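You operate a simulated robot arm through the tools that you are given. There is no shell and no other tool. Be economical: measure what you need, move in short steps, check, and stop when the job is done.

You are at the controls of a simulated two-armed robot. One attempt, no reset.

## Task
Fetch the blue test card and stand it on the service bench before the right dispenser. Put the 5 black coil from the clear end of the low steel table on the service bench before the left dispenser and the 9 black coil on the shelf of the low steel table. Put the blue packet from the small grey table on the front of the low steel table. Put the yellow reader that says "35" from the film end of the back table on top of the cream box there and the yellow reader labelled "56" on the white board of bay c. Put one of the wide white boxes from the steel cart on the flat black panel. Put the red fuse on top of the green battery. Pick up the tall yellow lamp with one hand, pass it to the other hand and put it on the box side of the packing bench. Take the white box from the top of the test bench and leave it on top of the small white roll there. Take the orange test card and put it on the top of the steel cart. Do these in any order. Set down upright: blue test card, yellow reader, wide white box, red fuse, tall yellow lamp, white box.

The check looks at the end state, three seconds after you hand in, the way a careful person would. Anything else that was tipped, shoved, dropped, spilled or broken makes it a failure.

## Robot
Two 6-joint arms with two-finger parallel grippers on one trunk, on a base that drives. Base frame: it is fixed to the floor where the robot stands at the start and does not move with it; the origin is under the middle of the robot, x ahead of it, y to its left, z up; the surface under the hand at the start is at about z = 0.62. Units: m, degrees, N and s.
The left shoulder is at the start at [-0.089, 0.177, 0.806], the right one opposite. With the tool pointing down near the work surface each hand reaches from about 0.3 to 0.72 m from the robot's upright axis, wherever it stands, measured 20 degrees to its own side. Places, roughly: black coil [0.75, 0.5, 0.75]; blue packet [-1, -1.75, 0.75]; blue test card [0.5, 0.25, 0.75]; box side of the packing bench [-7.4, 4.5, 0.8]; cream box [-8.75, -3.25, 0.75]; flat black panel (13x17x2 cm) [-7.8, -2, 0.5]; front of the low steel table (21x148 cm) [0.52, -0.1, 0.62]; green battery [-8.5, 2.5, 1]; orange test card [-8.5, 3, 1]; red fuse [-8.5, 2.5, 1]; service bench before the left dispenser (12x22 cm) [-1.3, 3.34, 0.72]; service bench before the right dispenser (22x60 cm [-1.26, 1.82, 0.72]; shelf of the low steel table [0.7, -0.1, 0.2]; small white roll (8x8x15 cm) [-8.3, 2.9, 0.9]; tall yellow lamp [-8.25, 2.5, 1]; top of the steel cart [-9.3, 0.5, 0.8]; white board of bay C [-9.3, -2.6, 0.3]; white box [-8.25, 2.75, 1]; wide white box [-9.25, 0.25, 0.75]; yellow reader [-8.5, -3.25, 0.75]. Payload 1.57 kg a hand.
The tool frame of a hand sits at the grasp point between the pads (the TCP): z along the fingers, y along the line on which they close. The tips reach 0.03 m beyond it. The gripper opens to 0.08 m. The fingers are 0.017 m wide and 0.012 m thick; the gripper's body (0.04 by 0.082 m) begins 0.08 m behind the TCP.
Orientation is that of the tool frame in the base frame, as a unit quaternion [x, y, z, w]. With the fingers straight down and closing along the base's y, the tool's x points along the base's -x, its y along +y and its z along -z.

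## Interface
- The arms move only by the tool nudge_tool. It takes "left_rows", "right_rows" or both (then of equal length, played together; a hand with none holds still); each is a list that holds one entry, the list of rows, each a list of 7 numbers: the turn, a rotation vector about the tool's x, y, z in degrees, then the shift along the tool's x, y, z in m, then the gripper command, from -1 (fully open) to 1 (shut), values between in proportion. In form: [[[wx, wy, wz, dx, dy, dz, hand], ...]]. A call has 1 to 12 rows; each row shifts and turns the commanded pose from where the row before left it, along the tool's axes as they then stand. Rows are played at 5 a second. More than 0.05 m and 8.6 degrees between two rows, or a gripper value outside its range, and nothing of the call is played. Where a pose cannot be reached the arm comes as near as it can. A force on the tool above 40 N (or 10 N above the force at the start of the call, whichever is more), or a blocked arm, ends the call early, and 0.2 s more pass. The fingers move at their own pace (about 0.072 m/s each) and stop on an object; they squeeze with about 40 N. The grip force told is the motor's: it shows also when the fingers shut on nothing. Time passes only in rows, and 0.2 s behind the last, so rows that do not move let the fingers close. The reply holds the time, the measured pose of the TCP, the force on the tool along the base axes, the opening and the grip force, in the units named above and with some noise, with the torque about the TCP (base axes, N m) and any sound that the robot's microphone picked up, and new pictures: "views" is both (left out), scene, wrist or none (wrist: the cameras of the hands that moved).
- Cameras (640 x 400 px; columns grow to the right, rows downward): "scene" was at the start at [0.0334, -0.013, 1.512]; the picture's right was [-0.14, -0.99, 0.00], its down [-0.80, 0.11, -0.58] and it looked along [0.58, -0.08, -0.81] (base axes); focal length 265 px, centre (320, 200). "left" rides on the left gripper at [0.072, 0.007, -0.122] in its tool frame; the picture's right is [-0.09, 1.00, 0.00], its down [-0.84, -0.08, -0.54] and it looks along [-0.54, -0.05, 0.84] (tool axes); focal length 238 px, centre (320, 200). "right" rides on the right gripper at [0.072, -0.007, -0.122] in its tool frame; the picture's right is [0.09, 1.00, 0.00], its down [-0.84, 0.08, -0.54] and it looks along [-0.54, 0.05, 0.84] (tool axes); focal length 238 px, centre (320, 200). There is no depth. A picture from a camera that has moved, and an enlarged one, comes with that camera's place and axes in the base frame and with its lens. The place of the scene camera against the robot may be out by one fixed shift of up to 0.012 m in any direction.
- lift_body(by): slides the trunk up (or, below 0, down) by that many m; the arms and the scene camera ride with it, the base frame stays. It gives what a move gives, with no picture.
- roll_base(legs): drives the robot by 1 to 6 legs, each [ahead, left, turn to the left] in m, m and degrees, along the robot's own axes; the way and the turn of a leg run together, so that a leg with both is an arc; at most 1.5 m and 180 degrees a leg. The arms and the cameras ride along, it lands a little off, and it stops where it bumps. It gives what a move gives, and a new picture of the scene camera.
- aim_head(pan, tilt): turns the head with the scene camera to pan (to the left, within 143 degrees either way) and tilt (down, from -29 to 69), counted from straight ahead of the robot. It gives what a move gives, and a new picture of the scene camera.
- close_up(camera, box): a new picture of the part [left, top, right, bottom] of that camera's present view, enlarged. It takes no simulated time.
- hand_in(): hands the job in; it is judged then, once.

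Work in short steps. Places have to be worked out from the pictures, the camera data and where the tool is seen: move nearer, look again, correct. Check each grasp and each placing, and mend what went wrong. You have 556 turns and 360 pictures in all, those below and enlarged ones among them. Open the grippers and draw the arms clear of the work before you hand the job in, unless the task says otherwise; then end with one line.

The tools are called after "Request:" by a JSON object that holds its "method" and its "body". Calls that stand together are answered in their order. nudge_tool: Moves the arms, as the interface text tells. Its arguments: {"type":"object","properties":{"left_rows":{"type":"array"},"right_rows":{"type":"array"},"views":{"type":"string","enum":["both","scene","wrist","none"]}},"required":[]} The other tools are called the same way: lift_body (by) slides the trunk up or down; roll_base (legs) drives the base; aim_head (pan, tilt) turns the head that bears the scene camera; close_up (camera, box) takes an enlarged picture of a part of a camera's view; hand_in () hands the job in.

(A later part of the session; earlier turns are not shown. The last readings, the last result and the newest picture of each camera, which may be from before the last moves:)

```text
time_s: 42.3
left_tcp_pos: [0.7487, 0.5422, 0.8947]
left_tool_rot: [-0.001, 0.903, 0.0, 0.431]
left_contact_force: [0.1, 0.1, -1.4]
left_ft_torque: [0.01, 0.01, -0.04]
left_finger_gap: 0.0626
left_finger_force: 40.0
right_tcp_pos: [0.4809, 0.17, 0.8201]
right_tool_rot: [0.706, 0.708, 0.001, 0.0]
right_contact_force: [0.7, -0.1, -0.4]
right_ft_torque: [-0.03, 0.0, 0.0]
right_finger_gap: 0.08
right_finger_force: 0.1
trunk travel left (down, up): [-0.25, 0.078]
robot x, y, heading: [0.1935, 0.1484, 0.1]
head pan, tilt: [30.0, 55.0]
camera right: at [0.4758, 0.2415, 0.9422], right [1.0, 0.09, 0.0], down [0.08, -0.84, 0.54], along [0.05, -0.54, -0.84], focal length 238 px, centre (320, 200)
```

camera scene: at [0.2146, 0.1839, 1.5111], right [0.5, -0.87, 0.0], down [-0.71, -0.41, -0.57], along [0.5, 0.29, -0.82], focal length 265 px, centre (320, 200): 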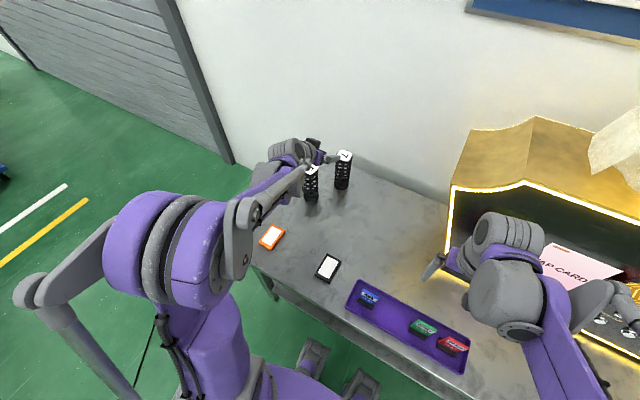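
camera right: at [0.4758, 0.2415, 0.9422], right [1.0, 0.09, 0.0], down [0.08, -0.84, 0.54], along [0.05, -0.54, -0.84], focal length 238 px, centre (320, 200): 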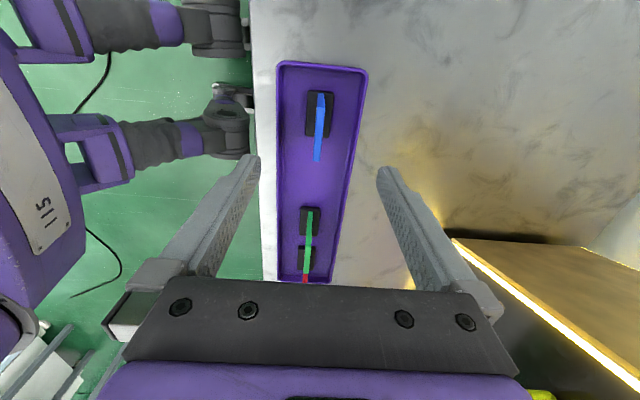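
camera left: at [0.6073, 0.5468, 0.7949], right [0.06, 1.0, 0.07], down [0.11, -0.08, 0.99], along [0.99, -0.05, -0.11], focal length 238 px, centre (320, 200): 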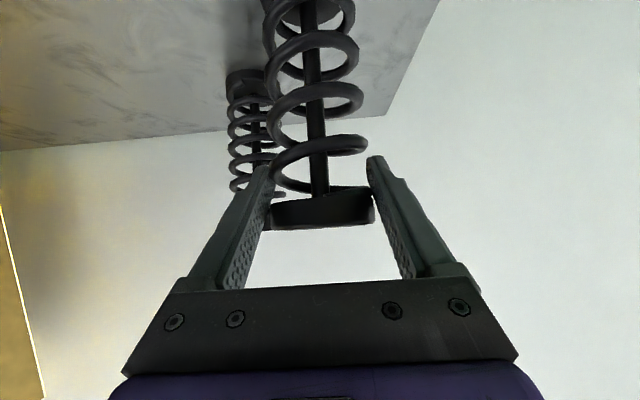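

The card is centred under the hand. I descend 0.13 and close.

Request:
{"method": "nudge_tool", "body": {"right_rows": [[[0, 0, 0, 0, 0, 0.04, -1], [0, 0, 0, 0, 0, 0.045, -1], [0, 0, 0, 0, 0, 0.042, -1], [0, 0, 0, 0, 0, 0, -1], [0, 0, 0, 0, 0, 0, 1], [0, 0, 0, 0, 0, 0, 1], [0, 0, 0, 0, 0, 0, 1], [0, 0, 0, 0, 0, 0, 1]]], "views": "wrist"}}

```text
time_s: 44.1
left_tcp_pos: [0.7485, 0.5408, 0.8953]
left_tool_rot: [-0.001, 0.903, 0.001, 0.43]
left_contact_force: [0.1, 0.1, -1.8]
left_ft_torque: [0.01, 0.0, 0.03]
left_finger_gap: 0.0623
left_finger_force: 39.9
right_tcp_pos: [0.4831, 0.1687, 0.6948]
right_tool_rot: [0.707, 0.708, 0.0, 0.0]
right_contact_force: [-0.4, 1.1, 0.8]
right_ft_torque: [-0.02, 0.0, 0.0]
right_finger_gap: 0.0073
right_finger_force: 27.0
trunk travel left (down, up): [-0.25, 0.078]
robot x, y, heading: [0.1916, 0.1487, 0.1]
head pan, tilt: [30.0, 55.0]
camera right: at [0.4761, 0.2406, 0.8162], right [1.0, 0.09, 0.0], down [0.08, -0.84, 0.54], along [0.05, -0.54, -0.84], focal length 238 px, centre (320, 200)
```

right: 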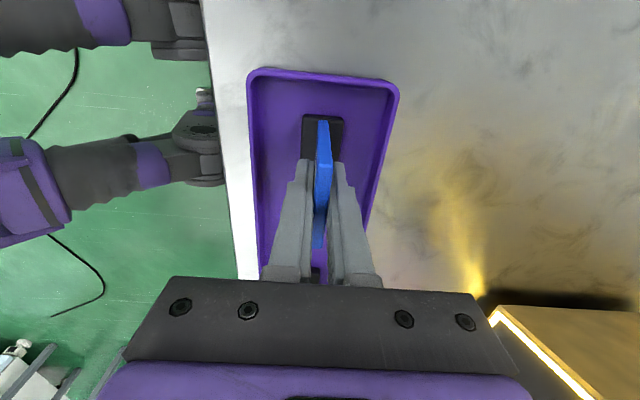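

Card gripped (7 mm). I lift it straight up and check whether the foot comes along.

Request:
{"method": "nudge_tool", "body": {"right_rows": [[[0, 0, 0, 0, 0, -0.03, 1], [0, 0, 0, 0, 0, -0.04, 1], [0, 0, 0, 0, 0, -0.045, 1], [0, 0, 0, 0, 0, 0, 1]]], "views": "both"}}

```text
time_s: 45.1
left_tcp_pos: [0.7492, 0.5419, 0.8949]
left_tool_rot: [0.0, 0.902, 0.0, 0.431]
left_contact_force: [-0.1, -0.1, -1.0]
left_ft_torque: [-0.02, 0.03, 0.02]
left_finger_gap: 0.0623
left_finger_force: 40.2
right_tcp_pos: [0.4816, 0.1679, 0.8101]
right_tool_rot: [0.707, 0.708, 0.0, 0.001]
right_contact_force: [-0.5, 0.3, -0.5]
right_ft_torque: [0.0, 0.02, 0.0]
right_finger_gap: 0.0073
right_finger_force: 26.5
trunk travel left (down, up): [-0.25, 0.078]
robot x, y, heading: [0.1904, 0.1487, -0.1]
head pan, tilt: [30.0, 55.0]
camera scene: at [0.215, 0.1843, 1.5111], right [0.5, -0.87, 0.0], down [-0.71, -0.41, -0.57], along [0.5, 0.29, -0.82], focal length 265 px, centre (320, 200)
camera right: at [0.4761, 0.2409, 0.9312], right [1.0, 0.09, 0.0], down [0.08, -0.84, 0.54], along [0.05, -0.54, -0.84], focal length 238 px, centre (320, 200)
```

scene: 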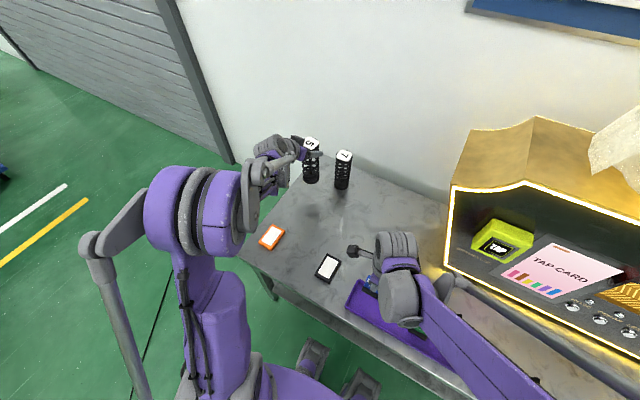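
right: 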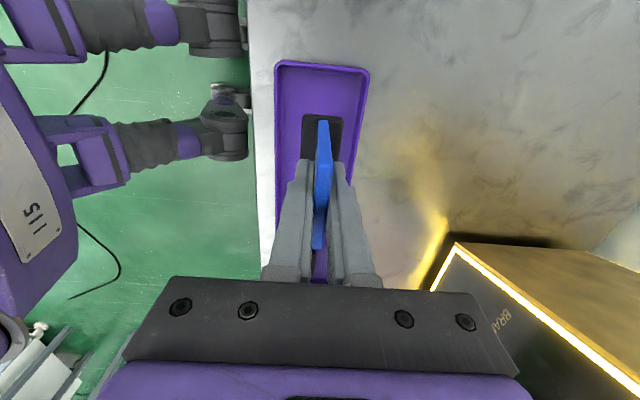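

The card on its foot is lifted. I back away 0.6 and look toward the service bench.

Request:
{"method": "roll_base", "body": {"legs": [[-0.6, 0, 0]]}}

Request:
{"method": "aim_head", "body": {"pan": 105, "tilt": 15}}

```text
time_s: 48.5
left_tcp_pos: [0.152, 0.5407, 0.8957]
left_tool_rot: [-0.001, 0.903, 0.001, 0.43]
left_contact_force: [-0.7, -0.5, -1.2]
left_ft_torque: [0.02, -0.01, 0.02]
left_finger_gap: 0.0624
left_finger_force: 40.4
right_tcp_pos: [-0.1156, 0.1672, 0.8087]
right_tool_rot: [0.706, 0.708, 0.001, 0.0]
right_contact_force: [-1.0, 0.7, -1.4]
right_ft_torque: [0.01, -0.01, 0.01]
right_finger_gap: 0.0073
right_finger_force: 26.8
trunk travel left (down, up): [-0.25, 0.078]
robot x, y, heading: [-0.4057, 0.15, -0.0]
head pan, tilt: [30.0, 55.0]
camera scene: at [-0.3827, 0.1833, 1.5112], right [0.5, -0.87, 0.0], down [-0.71, -0.41, -0.57], along [0.5, 0.29, -0.82], focal length 265 px, centre (320, 200)
```

scene: 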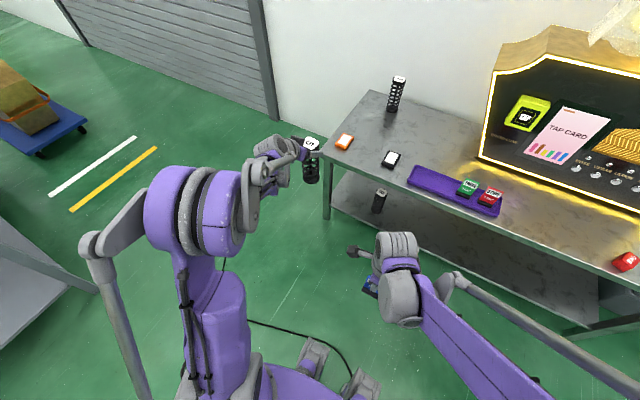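

```text
time_s: 50.0
left_tcp_pos: [0.1515, 0.5402, 0.8947]
left_tool_rot: [-0.001, 0.902, 0.0, 0.431]
left_contact_force: [0.2, 0.3, -1.2]
left_ft_torque: [0.02, 0.01, 0.0]
left_finger_gap: 0.0621
left_finger_force: 40.1
right_tcp_pos: [-0.1155, 0.1672, 0.8084]
right_tool_rot: [0.706, 0.708, 0.0, 0.0]
right_contact_force: [-0.9, -0.1, -0.2]
right_ft_torque: [-0.03, 0.0, 0.01]
right_finger_gap: 0.0071
right_finger_force: 26.8
trunk travel left (down, up): [-0.25, 0.078]
robot x, y, heading: [-0.4096, 0.154, -0.1]
head pan, tilt: [105.0, 15.0]
camera scene: at [-0.469, 0.2374, 1.5714], right [0.97, 0.26, 0.0], down [0.07, -0.25, -0.97], along [-0.25, 0.93, -0.26], focal length 265 px, centre (320, 200)
```

scene: 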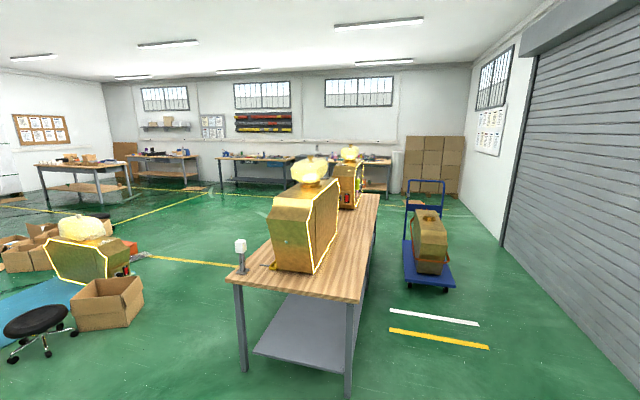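

The service bench lies ahead (x −1.35…−0.6, y 1.4…3.7); I zoom to see which way the dispensers face.

Request:
{"method": "close_up", "body": {"camera": "scene", "box": [210, 140, 400, 310]}}

```text
2.35 times, centred on (305, 225) of scene
camera zoom: at [-0.469, 0.2374, 1.5714], right [0.97, 0.26, 0.0], down [0.07, -0.25, -0.97], along [-0.25, 0.93, -0.26], focal length 624 px, centre (355, 141)
```

zoom: 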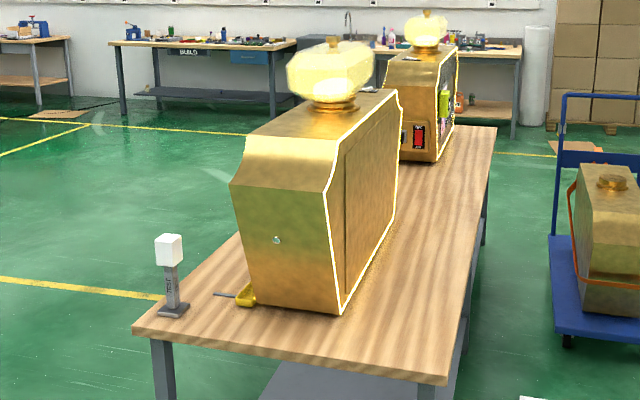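

The regions lie on the −x strip of the bench; the robot facing +x can work from its −x side. I check behind-left before driving.

Request:
{"method": "aim_head", "body": {"pan": 143, "tilt": 25}}

Request:
{"method": "aim_head", "body": {"pan": -143, "tilt": 25}}

```text
time_s: 51.0
left_tcp_pos: [0.1512, 0.5387, 0.896]
left_tool_rot: [-0.001, 0.903, 0.0, 0.431]
left_contact_force: [-1.0, 0.4, -1.0]
left_ft_torque: [0.01, -0.01, 0.01]
left_finger_gap: 0.062
left_finger_force: 39.9
right_tcp_pos: [-0.1149, 0.1677, 0.8091]
right_tool_rot: [0.707, 0.708, 0.0, 0.0]
right_contact_force: [0.1, 0.5, 0.4]
right_ft_torque: [0.0, 0.01, 0.0]
right_finger_gap: 0.0073
right_finger_force: 26.7
trunk travel left (down, up): [-0.25, 0.078]
robot x, y, heading: [-0.4032, 0.1478, 0.2]
head pan, tilt: [143.0, 25.0]
camera scene: at [-0.5184, 0.2026, 1.5552], right [0.6, 0.8, 0.0], down [0.34, -0.25, -0.91], along [-0.72, 0.55, -0.42], focal length 265 px, centre (320, 200)
```

scene: 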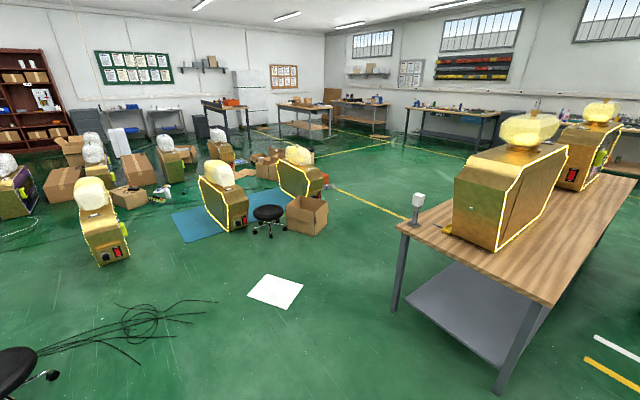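

```text
time_s: 55.0
left_tcp_pos: [0.1518, 0.5409, 0.8948]
left_tool_rot: [-0.001, 0.903, 0.001, 0.431]
left_contact_force: [0.6, 0.8, -1.5]
left_ft_torque: [0.0, 0.0, -0.03]
left_finger_gap: 0.0624
left_finger_force: 39.3
right_tcp_pos: [-0.1141, 0.167, 0.8089]
right_tool_rot: [0.707, 0.707, 0.0, 0.0]
right_contact_force: [-0.6, 0.0, -1.0]
right_ft_torque: [0.01, 0.02, 0.01]
right_finger_gap: 0.0075
right_finger_force: 26.7
trunk travel left (down, up): [-0.25, 0.078]
robot x, y, heading: [-0.405, 0.1449, 0.1]
head pan, tilt: [-143.0, 25.0]
camera scene: at [-0.5183, 0.0917, 1.5552], right [-0.6, 0.8, 0.0], down [0.34, 0.25, -0.91], along [-0.72, -0.55, -0.42], focal length 265 px, centre (320, 200)
```

scene: 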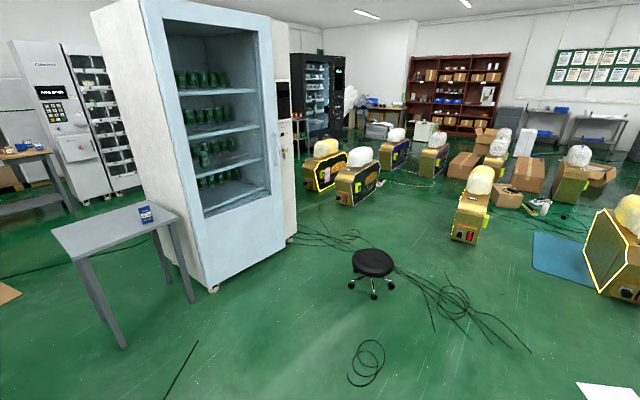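

Dispenser stands at the +x side of the strip; a sheet lies on the floor near (−2.0, 0.9). I retract and raise the hands, then raise the trunk for a safe route.

Request:
{"method": "nudge_tool", "body": {"left_rows": [[[0, 0, 0, 0.0054, 0, -0.0385, 1], [0, 0, 0, 0.0054, 0, -0.0385, 1], [0, 0, 0, 0.0054, 0, -0.0385, 1], [0, 0, 0, 0.0054, 0, -0.0385, 1], [0, 0, 0, 0.0054, 0, -0.0385, 1], [0, 0, 0, 0.0054, 0, -0.0385, 1]]], "right_rows": [[[0, 0, 0, 0, 0, -0.02, 1], [0, 0, 0, 0, 0, -0.02, 1], [0, 0, 0, 0, 0, -0.02, 1], [0, 0, 0, 0, 0, -0.02, 1], [0, 0, 0, 0, 0, -0.02, 1], [0, 0, 0, 0, 0, -0.02, 1]]], "views": "none"}}

Request:
{"method": "lift_body", "body": {"by": 0.075}}

Request:
{"method": "roll_base", "body": {"legs": [[-1.0, 0, 0], [0, 0.45, 0]]}}

Request:
{"method": "aim_head", "body": {"pan": 60, "tilt": 35}}

```text
time_s: 56.4
left_tcp_pos: [-0.049, 0.5395, 1.015]
left_tool_rot: [0.001, 0.903, 0.0, 0.43]
left_contact_force: [-0.2, 0.2, -1.2]
left_ft_torque: [-0.01, 0.02, -0.01]
left_finger_gap: 0.0621
left_finger_force: 40.2
right_tcp_pos: [-0.1159, 0.1684, 0.9291]
right_tool_rot: [0.707, 0.708, 0.0, -0.001]
right_contact_force: [-0.1, 0.1, 0.8]
right_ft_torque: [0.04, 0.0, -0.01]
right_finger_gap: 0.0073
right_finger_force: 26.3
trunk travel left (down, up): [-0.25, 0.078]
robot x, y, heading: [-0.4049, 0.1479, 0.0]
head pan, tilt: [-143.0, 25.0]
```

```text
time_s: 57.5
left_tcp_pos: [-0.05, 0.5397, 1.0909]
left_tool_rot: [0.0, 0.903, 0.0, 0.43]
left_contact_force: [-0.2, 0.7, -1.6]
left_ft_torque: [-0.02, 0.02, 0.02]
left_finger_gap: 0.0621
left_finger_force: 40.0
right_tcp_pos: [-0.1159, 0.1687, 1.0049]
right_tool_rot: [0.707, 0.708, 0.0, 0.0]
right_contact_force: [0.2, -0.7, -0.5]
right_ft_torque: [0.0, 0.0, 0.01]
right_finger_gap: 0.0074
right_finger_force: 26.5
trunk travel left (down, up): [-0.325, 0.003]
robot x, y, heading: [-0.4047, 0.1507, 0.2]
head pan, tilt: [-143.0, 25.0]
```

```text
time_s: 66.7
left_tcp_pos: [-1.0409, 0.9876, 1.0905]
left_tool_rot: [0.002, 0.903, -0.001, 0.431]
left_contact_force: [-0.2, 0.1, -2.7]
left_ft_torque: [0.0, 0.03, -0.02]
left_finger_gap: 0.0622
left_finger_force: 40.4
right_tcp_pos: [-1.1086, 0.614, 1.0042]
right_tool_rot: [0.709, 0.705, 0.001, 0.001]
right_contact_force: [-0.8, 0.5, -0.4]
right_ft_torque: [0.02, -0.01, -0.01]
right_finger_gap: 0.0071
right_finger_force: 26.5
trunk travel left (down, up): [-0.325, 0.003]
robot x, y, heading: [-1.3987, 0.5979, 0.1]
head pan, tilt: [-143.0, 25.0]
camera scene: at [-1.515, 0.5417, 1.6351], right [-0.6, 0.8, 0.0], down [0.34, 0.25, -0.91], along [-0.73, -0.54, -0.42], focal length 265 px, centre (320, 200)
```

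scene: 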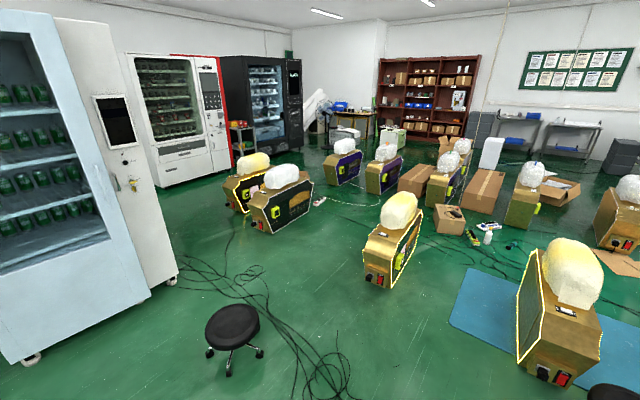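

```text
time_s: 69.7
left_tcp_pos: [-1.0398, 0.9877, 1.0897]
left_tool_rot: [0.003, 0.902, -0.002, 0.431]
left_contact_force: [-0.5, 0.3, -2.1]
left_ft_torque: [0.0, 0.03, -0.02]
left_finger_gap: 0.0624
left_finger_force: 39.6
right_tcp_pos: [-1.1092, 0.6161, 1.0036]
right_tool_rot: [0.709, 0.705, 0.0, 0.0]
right_contact_force: [0.2, -0.1, 0.0]
right_ft_torque: [-0.01, 0.01, 0.02]
right_finger_gap: 0.0073
right_finger_force: 26.8
trunk travel left (down, up): [-0.325, 0.003]
robot x, y, heading: [-1.4025, 0.6013, -0.2]
head pan, tilt: [60.0, 35.0]
camera scene: at [-1.3968, 0.6729, 1.6193], right [0.86, -0.5, 0.0], down [-0.29, -0.5, -0.82], along [0.41, 0.71, -0.57], focal length 265 px, centre (320, 200)
```

scene: 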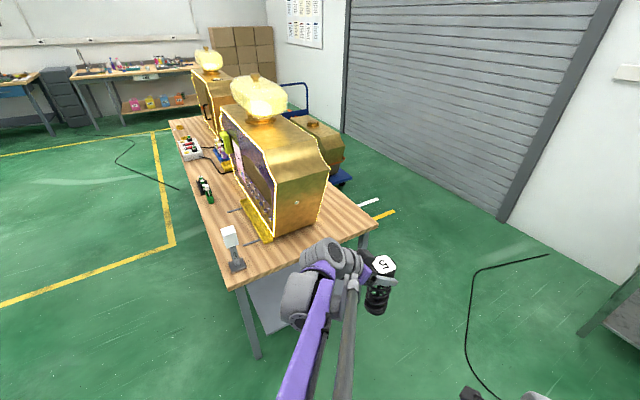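

Fronts face −x as assumed. I drive diagonally along the bench's −x side.

Request:
{"method": "roll_base", "body": {"legs": [[-0.35, 0.75, 0], [-0.1, 0.35, 0]]}}

Request:
{"method": "aim_head", "body": {"pan": 0, "tilt": 45}}

```text
time_s: 79.9
left_tcp_pos: [-1.4828, 2.0898, 1.0889]
left_tool_rot: [0.003, 0.902, -0.002, 0.431]
left_contact_force: [-0.3, -1.1, -1.0]
left_ft_torque: [-0.01, 0.05, -0.01]
left_finger_gap: 0.0622
left_finger_force: 39.8
right_tcp_pos: [-1.5536, 1.7178, 1.0037]
right_tool_rot: [0.71, 0.704, 0.0, 0.0]
right_contact_force: [0.0, -0.4, -0.8]
right_ft_torque: [0.0, -0.03, 0.01]
right_finger_gap: 0.0075
right_finger_force: 26.5
trunk travel left (down, up): [-0.325, 0.003]
robot x, y, heading: [-1.8434, 1.7049, -0.3]
head pan, tilt: [60.0, 35.0]
camera scene: at [-1.8419, 1.7752, 1.6194], right [0.86, -0.51, 0.0], down [-0.29, -0.49, -0.82], along [0.41, 0.71, -0.57], focal length 265 px, centre (320, 200)
```

scene: 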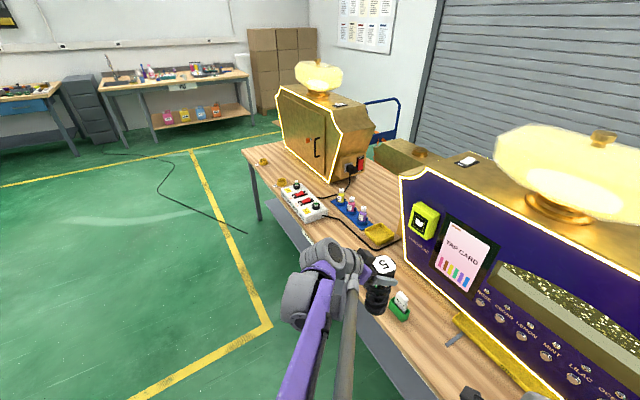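

```text
time_s: 81.2
left_tcp_pos: [-1.4835, 2.0893, 1.089]
left_tool_rot: [0.003, 0.902, -0.002, 0.431]
left_contact_force: [-0.2, -0.5, -2.3]
left_ft_torque: [0.0, 0.02, 0.02]
left_finger_gap: 0.0622
left_finger_force: 40.3
right_tcp_pos: [-1.5535, 1.7172, 1.0034]
right_tool_rot: [0.709, 0.705, 0.001, 0.001]
right_contact_force: [-0.1, 0.3, -0.2]
right_ft_torque: [-0.02, -0.01, 0.02]
right_finger_gap: 0.0073
right_finger_force: 26.7
trunk travel left (down, up): [-0.325, 0.003]
robot x, y, heading: [-1.8437, 1.702, -0.2]
head pan, tilt: [0.0, 45.0]
camera scene: at [-1.8052, 1.6988, 1.6045], right [-0.01, -1.0, 0.0], down [-0.71, 0.0, -0.71], along [0.71, 0.0, -0.71], focal length 265 px, centre (320, 200)
```

scene: 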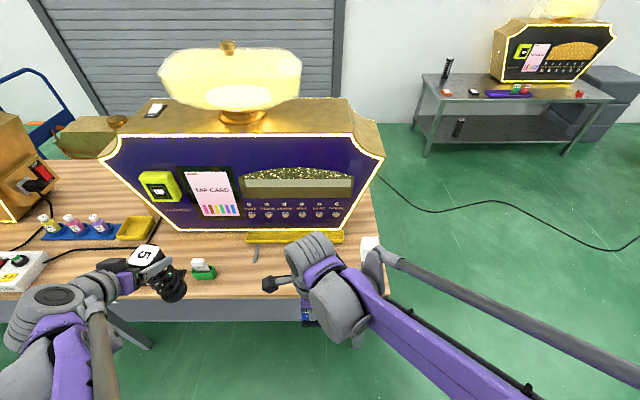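

Free spot before the right dispenser at about (−1.28, 1.77). I move the card over it at height.

Request:
{"method": "nudge_tool", "body": {"right_rows": [[[0, 0, 0, 0.009, 0.0455, 0, 1], [0, 0, 0, 0.009, 0.0455, 0, 1], [0, 0, 0, 0.009, 0.0455, 0, 1], [0, 0, 0, 0.009, 0.0455, 0, 1], [0, 0, 0, 0.009, 0.0455, 0, 1], [0, 0, 0, 0.009, 0.0455, 0, 1]]], "views": "both"}}

```text
time_s: 82.6
left_tcp_pos: [-1.4826, 2.0901, 1.0892]
left_tool_rot: [0.002, 0.903, -0.001, 0.43]
left_contact_force: [0.5, 0.0, -0.9]
left_ft_torque: [-0.01, 0.01, 0.04]
left_finger_gap: 0.0622
left_finger_force: 40.7
right_tcp_pos: [-1.2788, 1.7698, 1.0032]
right_tool_rot: [0.71, 0.704, 0.0, 0.001]
right_contact_force: [-0.1, 0.2, -0.8]
right_ft_torque: [-0.03, 0.01, 0.0]
right_finger_gap: 0.0074
right_finger_force: 26.8
trunk travel left (down, up): [-0.325, 0.003]
robot x, y, heading: [-1.8451, 1.7019, -0.1]
head pan, tilt: [0.0, 45.0]
camera scene: at [-1.8033, 1.6992, 1.6045], right [-0.01, -1.0, 0.0], down [-0.71, 0.0, -0.71], along [0.71, -0.01, -0.71], focal length 265 px, centre (320, 200)
camera right: at [-1.2842, 1.8423, 1.1259], right [1.0, 0.09, 0.0], down [0.07, -0.84, 0.54], along [0.05, -0.54, -0.84], focal length 238 px, centre (320, 200)
```

scene: 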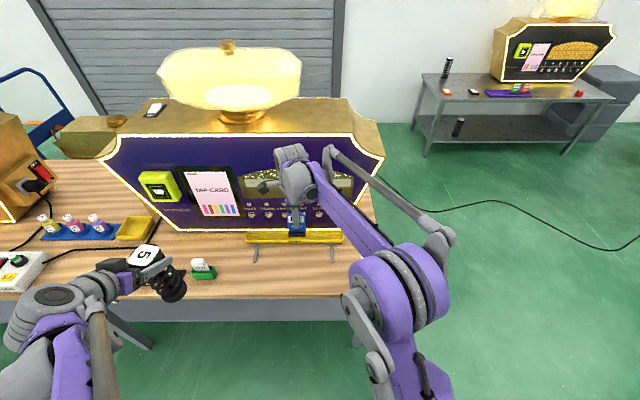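
right: 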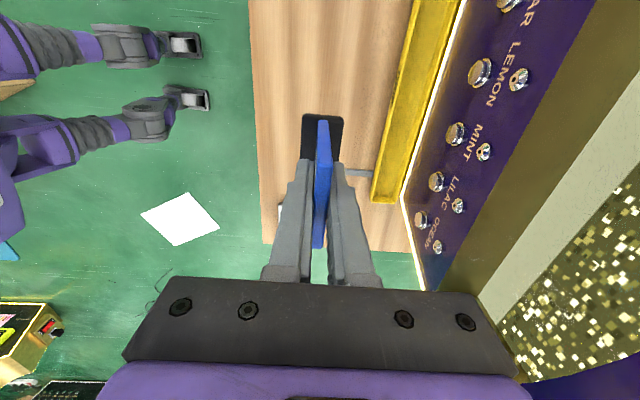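

Position is clear of rail legs and the white-topped item. I lower 0.18 by hand and check.

Request:
{"method": "nudge_tool", "body": {"right_rows": [[[0, 0, 0, 0.012, 0, 0.04, 1], [0, 0, 0, 0, 0, 0.04, 1], [0, 0, 0, 0, 0, 0.04, 1], [0, 0, 0, 0, 0, 0.04, 1], [0, 0, 0, 0, 0, 0.02, 1]]], "views": "both"}}

```text
time_s: 83.8
left_tcp_pos: [-1.484, 2.0884, 1.0902]
left_tool_rot: [0.003, 0.903, -0.001, 0.43]
left_contact_force: [0.0, -0.5, -2.0]
left_ft_torque: [0.0, -0.01, -0.02]
left_finger_gap: 0.0621
left_finger_force: 39.7
right_tcp_pos: [-1.2801, 1.7824, 0.8234]
right_tool_rot: [0.709, 0.705, 0.001, 0.0]
right_contact_force: [-0.2, -0.4, -0.6]
right_ft_torque: [-0.02, 0.04, -0.03]
right_finger_gap: 0.0074
right_finger_force: 26.5
trunk travel left (down, up): [-0.325, 0.003]
robot x, y, heading: [-1.8457, 1.7007, -0.5]
head pan, tilt: [0.0, 45.0]
camera scene: at [-1.8051, 1.6987, 1.6045], right [-0.01, -1.0, 0.0], down [-0.71, 0.0, -0.71], along [0.71, 0.0, -0.71], focal length 265 px, centre (320, 200)
camera right: at [-1.286, 1.8546, 0.9463], right [1.0, 0.09, 0.0], down [0.07, -0.84, 0.54], along [0.05, -0.54, -0.84], focal length 238 px, centre (320, 200)
```

scene: 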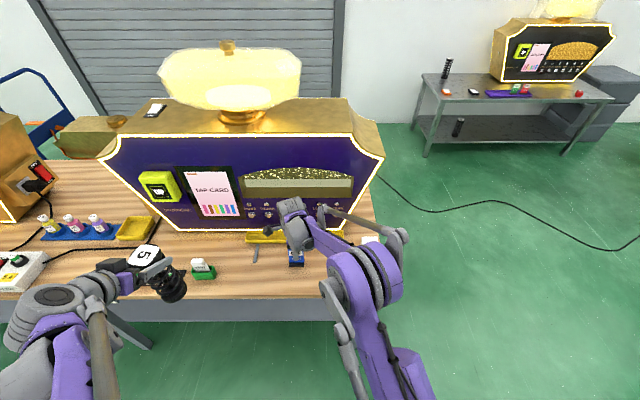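
right: 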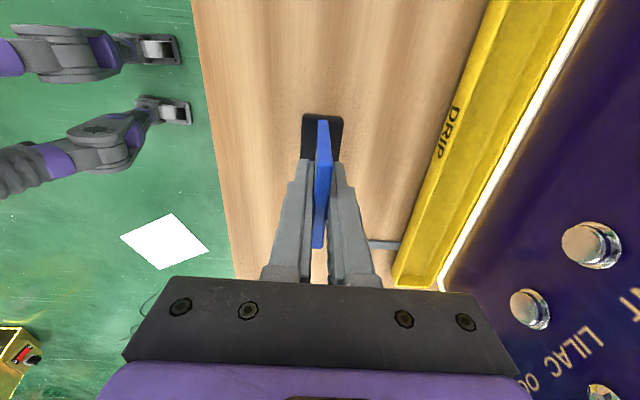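

The forearm link hovers close above the white-topped item, so I shift the base 0.08 left for clearance.

Request:
{"method": "roll_base", "body": {"legs": [[0, 0.08, 0]]}}

Request:
{"method": "close_up", "body": {"camera": "scene", "box": [200, 180, 440, 330]}}

```text
time_s: 85.2
left_tcp_pos: [-1.4854, 2.1676, 1.0893]
left_tool_rot: [0.003, 0.903, -0.001, 0.43]
left_contact_force: [0.2, -0.4, -1.4]
left_ft_torque: [-0.04, 0.04, -0.03]
left_finger_gap: 0.0623
left_finger_force: 39.6
right_tcp_pos: [-1.2798, 1.8609, 0.8245]
right_tool_rot: [0.71, 0.704, 0.0, 0.0]
right_contact_force: [0.4, 0.3, -0.5]
right_ft_torque: [-0.02, 0.0, -0.03]
right_finger_gap: 0.0073
right_finger_force: 26.5
trunk travel left (down, up): [-0.325, 0.003]
robot x, y, heading: [-1.8433, 1.7849, -0.4]
head pan, tilt: [0.0, 45.0]
camera scene: at [-1.8046, 1.7774, 1.6045], right [-0.01, -1.0, 0.0], down [-0.71, 0.0, -0.71], along [0.71, 0.0, -0.71], focal length 265 px, centre (320, 200)
```

scene: 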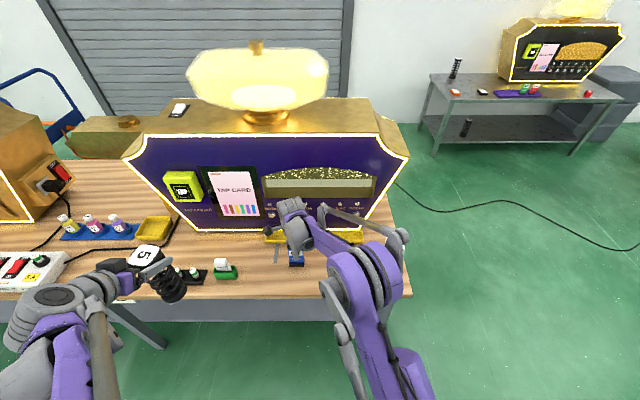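

```text
2.67 times, centred on (320, 255) of scene
camera zoom: at [-1.8046, 1.7774, 1.6045], right [-0.01, -1.0, 0.0], down [-0.71, 0.0, -0.71], along [0.71, 0.0, -0.71], focal length 707 px, centre (320, 53)
```

zoom: 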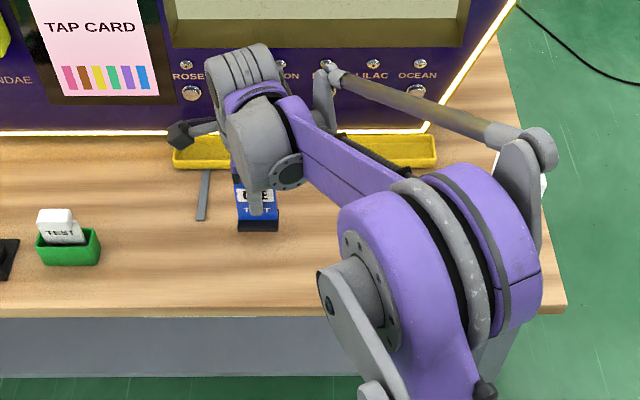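

Card bottom should be ~3 cm above the bench. I lower in small steps till contact.

Request:
{"method": "nudge_tool", "body": {"right_rows": [[[0, 0, 0, 0, 0, 0.008, 1], [0, 0, 0, 0, 0, 0.008, 1], [0, 0, 0, 0, 0, 0.004, 1]]], "views": "wrist"}}

Request:
{"method": "nudge_tool", "body": {"right_rows": [[[0, 0, 0, 0, 0, 0.0025, 1], [0, 0, 0, 0, 0, 0.0025, 1]]], "views": "none"}}

```text
time_s: 86.0
left_tcp_pos: [-1.4838, 2.1677, 1.0895]
left_tool_rot: [0.003, 0.903, -0.001, 0.43]
left_contact_force: [-0.8, 0.6, -2.3]
left_ft_torque: [0.04, 0.04, 0.03]
left_finger_gap: 0.0619
left_finger_force: 39.8
right_tcp_pos: [-1.2804, 1.8611, 0.8037]
right_tool_rot: [0.71, 0.704, 0.0, 0.0]
right_contact_force: [-0.1, -0.8, -1.3]
right_ft_torque: [-0.02, 0.01, 0.01]
right_finger_gap: 0.0074
right_finger_force: 26.7
trunk travel left (down, up): [-0.325, 0.003]
robot x, y, heading: [-1.8407, 1.7778, -0.4]
head pan, tilt: [0.0, 45.0]
camera right: at [-1.2856, 1.9332, 0.9266], right [1.0, 0.09, 0.0], down [0.07, -0.84, 0.54], along [0.05, -0.54, -0.84], focal length 238 px, centre (320, 200)
```

right: 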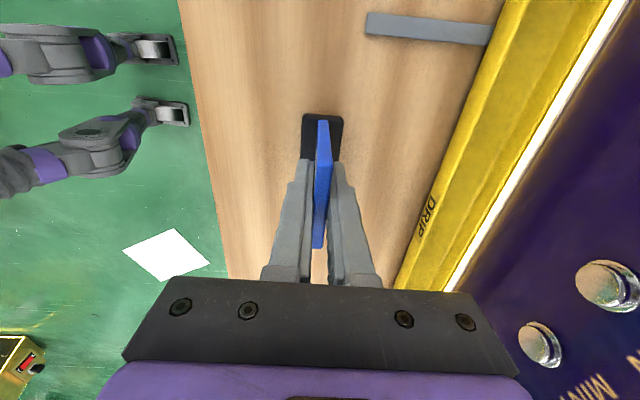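

```text
time_s: 86.6
left_tcp_pos: [-1.484, 2.1672, 1.0896]
left_tool_rot: [0.003, 0.903, -0.002, 0.43]
left_contact_force: [-0.2, 0.0, -1.5]
left_ft_torque: [-0.01, -0.01, 0.0]
left_finger_gap: 0.0623
left_finger_force: 40.0
right_tcp_pos: [-1.2802, 1.8611, 0.7991]
right_tool_rot: [0.709, 0.705, 0.0, 0.001]
right_contact_force: [-0.3, 0.4, -1.0]
right_ft_torque: [-0.03, -0.02, -0.02]
right_finger_gap: 0.0074
right_finger_force: 26.4
trunk travel left (down, up): [-0.325, 0.003]
robot x, y, heading: [-1.8449, 1.784, -0.2]
head pan, tilt: [0.0, 45.0]
```

Request:
{"method": "nudge_tool", "body": {"right_rows": [[[0, 0, 0, 0, 0, 0.0025, 1], [0, 0, 0, 0, 0, 0.0025, 1]]], "views": "none"}}

Request:
{"method": "nudge_tool", "body": {"right_rows": [[[0, 0, 0, 0, 0, 0.002, 1], [0, 0, 0, 0, 0, 0.002, 1]]], "views": "none"}}

```text
time_s: 87.2
left_tcp_pos: [-1.4828, 2.1677, 1.0896]
left_tool_rot: [0.003, 0.903, -0.002, 0.43]
left_contact_force: [-0.3, -0.7, -1.9]
left_ft_torque: [0.0, 0.0, 0.0]
left_finger_gap: 0.0621
left_finger_force: 39.7
right_tcp_pos: [-1.2804, 1.8616, 0.7946]
right_tool_rot: [0.709, 0.705, -0.001, 0.0]
right_contact_force: [-0.3, 0.1, -0.4]
right_ft_torque: [0.03, 0.02, -0.01]
right_finger_gap: 0.0074
right_finger_force: 26.3
trunk travel left (down, up): [-0.325, 0.003]
robot x, y, heading: [-1.8444, 1.7758, -0.2]
head pan, tilt: [0.0, 45.0]
```

```text
time_s: 87.8
left_tcp_pos: [-1.4836, 2.1681, 1.0897]
left_tool_rot: [0.003, 0.903, -0.001, 0.43]
left_contact_force: [0.6, 0.1, -1.3]
left_ft_torque: [0.0, -0.01, -0.02]
left_finger_gap: 0.0619
left_finger_force: 40.3
right_tcp_pos: [-1.2806, 1.8617, 0.7902]
right_tool_rot: [0.71, 0.705, 0.0, 0.001]
right_contact_force: [-0.4, 0.4, -0.4]
right_ft_torque: [0.0, 0.01, 0.0]
right_finger_gap: 0.0071
right_finger_force: 26.5
trunk travel left (down, up): [-0.325, 0.003]
robot x, y, heading: [-1.8468, 1.7809, -0.4]
head pan, tilt: [0.0, 45.0]
```

Request:
{"method": "nudge_tool", "body": {"right_rows": [[[0, 0, 0, 0, 0, 0.002, 1], [0, 0, 0, 0, 0, 0.002, 1]]], "views": "none"}}

Request:
{"method": "nudge_tool", "body": {"right_rows": [[[0, 0, 0, 0, 0, 0.0015, 1], [0, 0, 0, 0, 0, 0.0015, 1]]], "views": "none"}}

```text
time_s: 88.4
left_tcp_pos: [-1.484, 2.1662, 1.0911]
left_tool_rot: [0.003, 0.902, -0.002, 0.431]
left_contact_force: [0.1, 0.2, -1.5]
left_ft_torque: [0.01, 0.03, 0.03]
left_finger_gap: 0.0624
left_finger_force: 39.6
right_tcp_pos: [-1.2796, 1.86, 0.7878]
right_tool_rot: [0.71, 0.704, 0.002, 0.001]
right_contact_force: [2.3, 0.5, 19.0]
right_ft_torque: [0.02, -0.03, 0.0]
right_finger_gap: 0.0077
right_finger_force: 27.1
trunk travel left (down, up): [-0.325, 0.003]
robot x, y, heading: [-1.8461, 1.7808, -0.5]
head pan, tilt: [0.0, 45.0]
```

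```text
time_s: 89.0
left_tcp_pos: [-1.4842, 2.1683, 1.0908]
left_tool_rot: [0.003, 0.903, -0.001, 0.43]
left_contact_force: [0.1, -0.2, -1.7]
left_ft_torque: [0.0, 0.04, 0.02]
left_finger_gap: 0.0619
left_finger_force: 39.7
right_tcp_pos: [-1.2792, 1.8602, 0.7842]
right_tool_rot: [0.709, 0.705, 0.001, 0.001]
right_contact_force: [5.4, 0.6, 19.7]
right_ft_torque: [-0.02, -0.17, 0.03]
right_finger_gap: 0.0075
right_finger_force: 26.3
trunk travel left (down, up): [-0.325, 0.003]
robot x, y, heading: [-1.8478, 1.7778, -0.4]
head pan, tilt: [0.0, 45.0]
```

Contact. I relieve 3 mm, open halfway, and rise.

Request:
{"method": "nudge_tool", "body": {"right_rows": [[[0, 0, 0, 0, 0, -0.003, 1], [0, 0, 0, 0, 0, 0, 0.4], [0, 0, 0, 0, 0, 0, 0], [0, 0, 0, 0, 0, 0, 0], [0, 0, 0, 0, 0, -0.03, 0], [0, 0, 0, 0, 0, -0.04, 0], [0, 0, 0, 0, 0, -0.04, 0], [0, 0, 0, 0, 0, -0.04, 0], [0, 0, 0, 0, 0, -0.04, 0]]], "views": "both"}}

```text
time_s: 91.0
left_tcp_pos: [-1.4842, 2.1678, 1.0902]
left_tool_rot: [0.003, 0.903, -0.001, 0.429]
left_contact_force: [-0.6, -0.2, -1.0]
left_ft_torque: [0.0, -0.02, -0.03]
left_finger_gap: 0.0625
left_finger_force: 40.1
right_tcp_pos: [-1.2801, 1.8612, 0.9762]
right_tool_rot: [0.709, 0.705, 0.0, 0.0]
right_contact_force: [-0.5, 0.3, 0.3]
right_ft_torque: [-0.02, 0.01, 0.0]
right_finger_gap: 0.0401
right_finger_force: 0.1
trunk travel left (down, up): [-0.325, 0.003]
robot x, y, heading: [-1.8407, 1.7799, -0.4]
head pan, tilt: [0.0, 45.0]
camera scene: at [-1.8051, 1.7773, 1.6045], right [-0.01, -1.0, 0.0], down [-0.71, 0.0, -0.71], along [0.71, 0.0, -0.71], focal length 265 px, centre (320, 200)
camera right: at [-1.2855, 1.9333, 1.0989], right [1.0, 0.09, 0.0], down [0.07, -0.84, 0.54], along [0.05, -0.54, -0.84], focal length 238 px, centre (320, 200)
```

scene: 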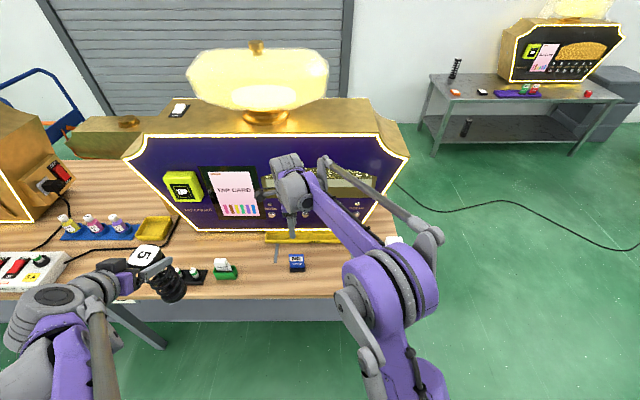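
right: 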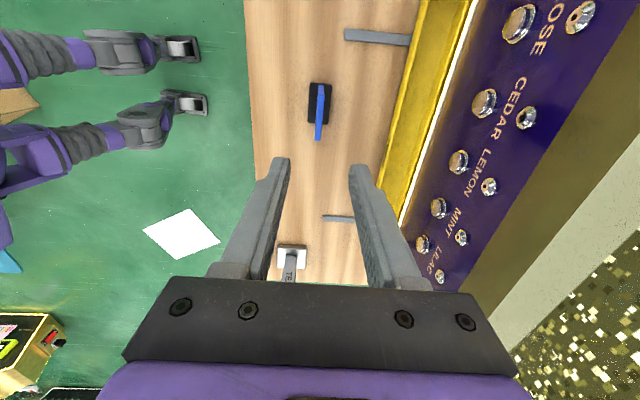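

The card stands. I retract the right arm and strafe left toward the left dispenser.

Request:
{"method": "nudge_tool", "body": {"right_rows": [[[0, 0, 0, 0, -0.0455, 0, 0], [0, 0, 0, 0, -0.0455, 0, -1], [0, 0, 0, 0, -0.0455, 0, -1], [0, 0, 0, 0, -0.0455, 0, -1], [0, 0, 0, 0, -0.0455, 0, -1], [0, 0, 0, 0, -0.0455, 0, -1]]], "views": "none"}}

Request:
{"method": "roll_base", "body": {"legs": [[0, 1.1, 0.4]]}}

Request:
{"method": "aim_head", "body": {"pan": 25, "tilt": 45}}

```text
time_s: 92.4
left_tcp_pos: [-1.484, 2.1671, 1.0903]
left_tool_rot: [0.002, 0.903, -0.001, 0.43]
left_contact_force: [-0.2, 0.0, -1.8]
left_ft_torque: [0.0, 0.0, 0.0]
left_finger_gap: 0.0622
left_finger_force: 39.8
right_tcp_pos: [-1.5543, 1.8626, 0.9766]
right_tool_rot: [0.709, 0.705, 0.0, 0.0]
right_contact_force: [0.5, 0.2, -0.3]
right_ft_torque: [0.01, -0.01, 0.0]
right_finger_gap: 0.08
right_finger_force: 0.0
trunk travel left (down, up): [-0.325, 0.003]
robot x, y, heading: [-1.8416, 1.7794, -0.4]
head pan, tilt: [0.0, 45.0]
```

```text
time_s: 102.4
left_tcp_pos: [-1.4729, 3.2737, 1.0893]
left_tool_rot: [0.005, 0.903, -0.002, 0.43]
left_contact_force: [-0.3, -0.8, -1.8]
left_ft_torque: [-0.04, 0.03, -0.02]
left_finger_gap: 0.0622
left_finger_force: 39.6
right_tcp_pos: [-1.5424, 2.9697, 0.9762]
right_tool_rot: [0.711, 0.703, 0.0, 0.0]
right_contact_force: [0.6, -0.1, -0.3]
right_ft_torque: [0.01, 0.01, -0.01]
right_finger_gap: 0.08
right_finger_force: 0.1
trunk travel left (down, up): [-0.325, 0.003]
robot x, y, heading: [-1.8372, 2.8851, -0.6]
head pan, tilt: [0.0, 45.0]
camera scene: at [-1.7954, 2.8846, 1.6045], right [-0.01, -1.0, 0.0], down [-0.71, 0.01, -0.71], along [0.71, -0.01, -0.71], focal length 265 px, centre (320, 200)
```

scene: 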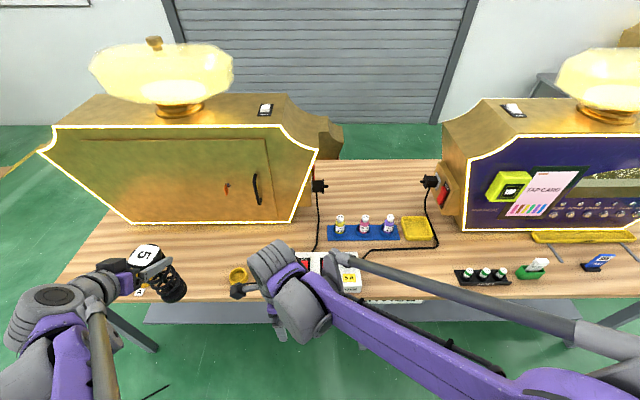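

```text
time_s: 103.3
left_tcp_pos: [-1.4737, 3.274, 1.0896]
left_tool_rot: [0.004, 0.903, -0.001, 0.43]
left_contact_force: [-0.2, 1.0, -0.8]
left_ft_torque: [0.01, 0.02, 0.0]
left_finger_gap: 0.0622
left_finger_force: 40.6
right_tcp_pos: [-1.543, 2.9697, 0.9775]
right_tool_rot: [0.711, 0.704, 0.001, 0.0]
right_contact_force: [-0.6, -0.2, 0.0]
right_ft_torque: [0.0, 0.0, 0.0]
right_finger_gap: 0.0799
right_finger_force: 0.0
trunk travel left (down, up): [-0.325, 0.003]
robot x, y, heading: [-1.8334, 2.8911, -0.3]
head pan, tilt: [25.0, 45.0]
camera scene: at [-1.8027, 2.919, 1.6045], right [0.41, -0.91, 0.0], down [-0.64, -0.29, -0.71], along [0.64, 0.29, -0.71], focal length 265 px, centre (320, 200)
```

scene: 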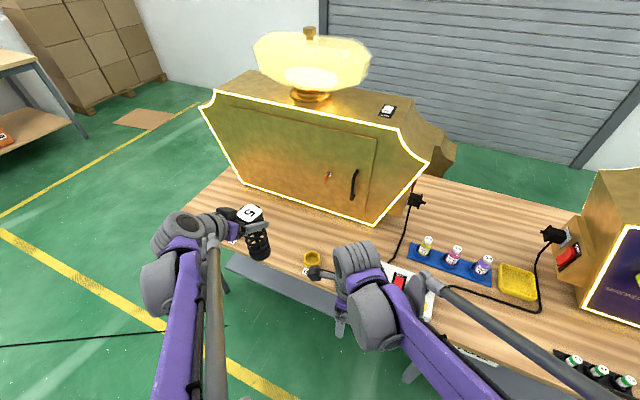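

The clear spot is at (−1.30, 3.34), between a yellow ring (3.18) and a small labelled thing (3.51). I move the coil over it.

Request:
{"method": "nudge_tool", "body": {"left_rows": [[[0, 0, 0, -0.0274, 0.0165, 0.0338, 1], [0, 0, 0, -0.0274, 0.0165, 0.0338, 1], [0, 0, 0, -0.0274, 0.0165, 0.0338, 1], [0, 0, 0, -0.0274, 0.0165, 0.0338, 1], [0, 0, 0, 0, 0, 0, 1]]], "views": "both"}}

```text
time_s: 104.5
left_tcp_pos: [-1.2992, 3.3379, 1.0902]
left_tool_rot: [0.005, 0.903, -0.003, 0.43]
left_contact_force: [-0.2, -0.4, -1.4]
left_ft_torque: [0.01, -0.01, 0.01]
left_finger_gap: 0.0623
left_finger_force: 40.1
right_tcp_pos: [-1.5446, 2.9676, 0.9772]
right_tool_rot: [0.711, 0.703, -0.001, -0.001]
right_contact_force: [0.6, 0.0, -0.2]
right_ft_torque: [-0.01, -0.03, -0.03]
right_finger_gap: 0.0801
right_finger_force: 0.0
trunk travel left (down, up): [-0.325, 0.003]
robot x, y, heading: [-1.8354, 2.8888, -0.5]
head pan, tilt: [25.0, 45.0]
camera scene: at [-1.8038, 2.9183, 1.6045], right [0.41, -0.91, 0.0], down [-0.64, -0.29, -0.71], along [0.64, 0.29, -0.71], focal length 265 px, centre (320, 200)
camera left: at [-1.4401, 3.3452, 1.1108], right [0.07, 1.0, 0.07], down [0.1, -0.08, 0.99], along [0.99, -0.06, -0.11], focal length 238 px, centre (320, 200)
```

scene: 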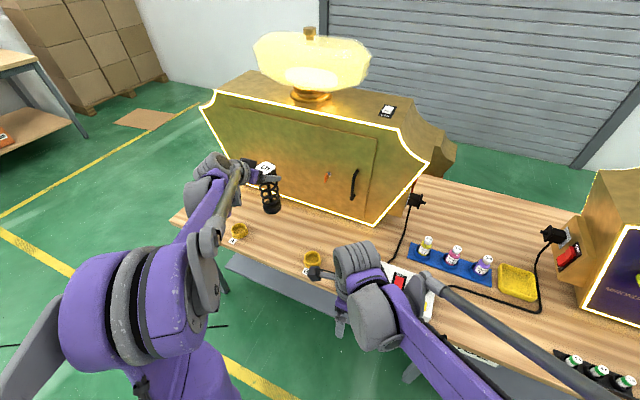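
left: 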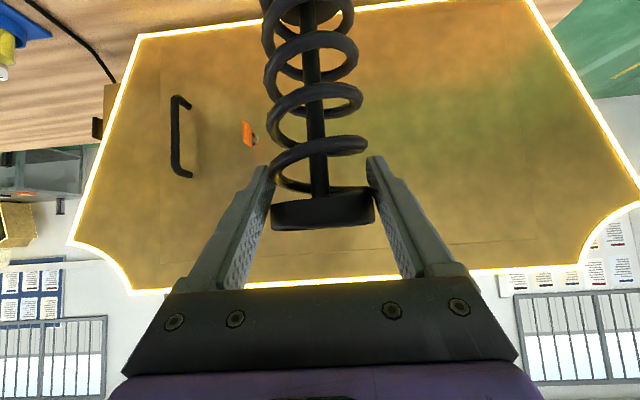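

The spot between the two cups is clear. I lower 0.19.

Request:
{"method": "nudge_tool", "body": {"left_rows": [[[0, 0, 0, 0.0369, 0, 0.0299, 1], [0, 0, 0, 0.0369, 0, 0.0299, 1], [0, 0, 0, 0.0369, 0, 0.0299, 1], [0, 0, 0, 0.0369, 0, 0.0299, 1], [0, 0, 0, 0, 0, 0, 1]]], "views": "scene"}}

```text
time_s: 105.7
left_tcp_pos: [-1.2989, 3.3369, 0.8991]
left_tool_rot: [0.004, 0.902, -0.002, 0.431]
left_contact_force: [0.5, -0.3, -1.4]
left_ft_torque: [0.0, 0.05, 0.01]
left_finger_gap: 0.0619
left_finger_force: 40.0
right_tcp_pos: [-1.5439, 2.9695, 0.9775]
right_tool_rot: [0.711, 0.704, 0.0, 0.0]
right_contact_force: [-0.6, 0.9, 0.1]
right_ft_torque: [0.03, 0.0, 0.0]
right_finger_gap: 0.08
right_finger_force: 0.1
trunk travel left (down, up): [-0.325, 0.003]
robot x, y, heading: [-1.8348, 2.8859, -0.5]
head pan, tilt: [25.0, 45.0]
camera scene: at [-1.8032, 2.9184, 1.6046], right [0.41, -0.91, 0.0], down [-0.64, -0.29, -0.71], along [0.64, 0.29, -0.71], focal length 265 px, centre (320, 200)
```

scene: 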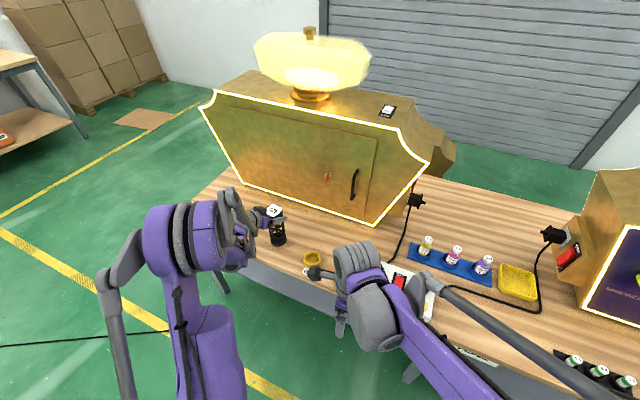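

Continue down 0.018, then feel for contact.

Request:
{"method": "nudge_tool", "body": {"left_rows": [[[0, 0, 0, 0.007, 0, 0.0057, 1], [0, 0, 0, 0.007, 0, 0.0057, 1], [0, 0, 0, 0, 0, 0, 1]]], "views": "none"}}

Request:
{"method": "nudge_tool", "body": {"left_rows": [[[0, 0, 0, 0.0019, 0, 0.0016, 1], [0, 0, 0, 0.0019, 0, 0.0016, 1]]], "views": "none"}}

Request:
{"method": "nudge_tool", "body": {"left_rows": [[[0, 0, 0, 0.0015, 0, 0.0012, 1], [0, 0, 0, 0.0015, 0, 0.0012, 1]]], "views": "none"}}

```text
time_s: 106.5
left_tcp_pos: [-1.298, 3.3368, 0.8819]
left_tool_rot: [0.004, 0.903, -0.002, 0.43]
left_contact_force: [1.1, 0.6, -1.7]
left_ft_torque: [0.01, 0.0, 0.03]
left_finger_gap: 0.0625
left_finger_force: 39.9
right_tcp_pos: [-1.5436, 2.969, 0.9774]
right_tool_rot: [0.711, 0.704, 0.0, 0.0]
right_contact_force: [0.6, 0.4, 0.6]
right_ft_torque: [-0.01, 0.0, 0.0]
right_finger_gap: 0.08
right_finger_force: 0.0
trunk travel left (down, up): [-0.325, 0.003]
robot x, y, heading: [-1.8373, 2.8866, -0.5]
head pan, tilt: [25.0, 45.0]
```

```text
time_s: 107.1
left_tcp_pos: [-1.2983, 3.3366, 0.8765]
left_tool_rot: [0.006, 0.902, -0.004, 0.431]
left_contact_force: [0.7, 0.5, -1.8]
left_ft_torque: [-0.01, 0.0, -0.02]
left_finger_gap: 0.062
left_finger_force: 40.1
right_tcp_pos: [-1.5437, 2.9675, 0.9777]
right_tool_rot: [0.711, 0.703, 0.0, 0.0]
right_contact_force: [0.3, 0.3, -0.5]
right_ft_torque: [0.0, -0.01, -0.02]
right_finger_gap: 0.0797
right_finger_force: 0.1
trunk travel left (down, up): [-0.325, 0.003]
robot x, y, heading: [-1.8354, 2.8862, -0.6]
head pan, tilt: [25.0, 45.0]
```

```text
time_s: 107.7
left_tcp_pos: [-1.2979, 3.3377, 0.8743]
left_tool_rot: [0.004, 0.902, -0.001, 0.431]
left_contact_force: [-1.1, 0.0, 0.5]
left_ft_torque: [0.11, -0.07, 0.01]
left_finger_gap: 0.0621
left_finger_force: 40.2
right_tcp_pos: [-1.5432, 2.9688, 0.9764]
right_tool_rot: [0.71, 0.704, -0.001, 0.0]
right_contact_force: [0.9, -0.2, -0.8]
right_ft_torque: [-0.01, -0.01, -0.02]
right_finger_gap: 0.0799
right_finger_force: 0.1
trunk travel left (down, up): [-0.325, 0.003]
robot x, y, heading: [-1.8354, 2.8874, -0.5]
head pan, tilt: [25.0, 45.0]
```

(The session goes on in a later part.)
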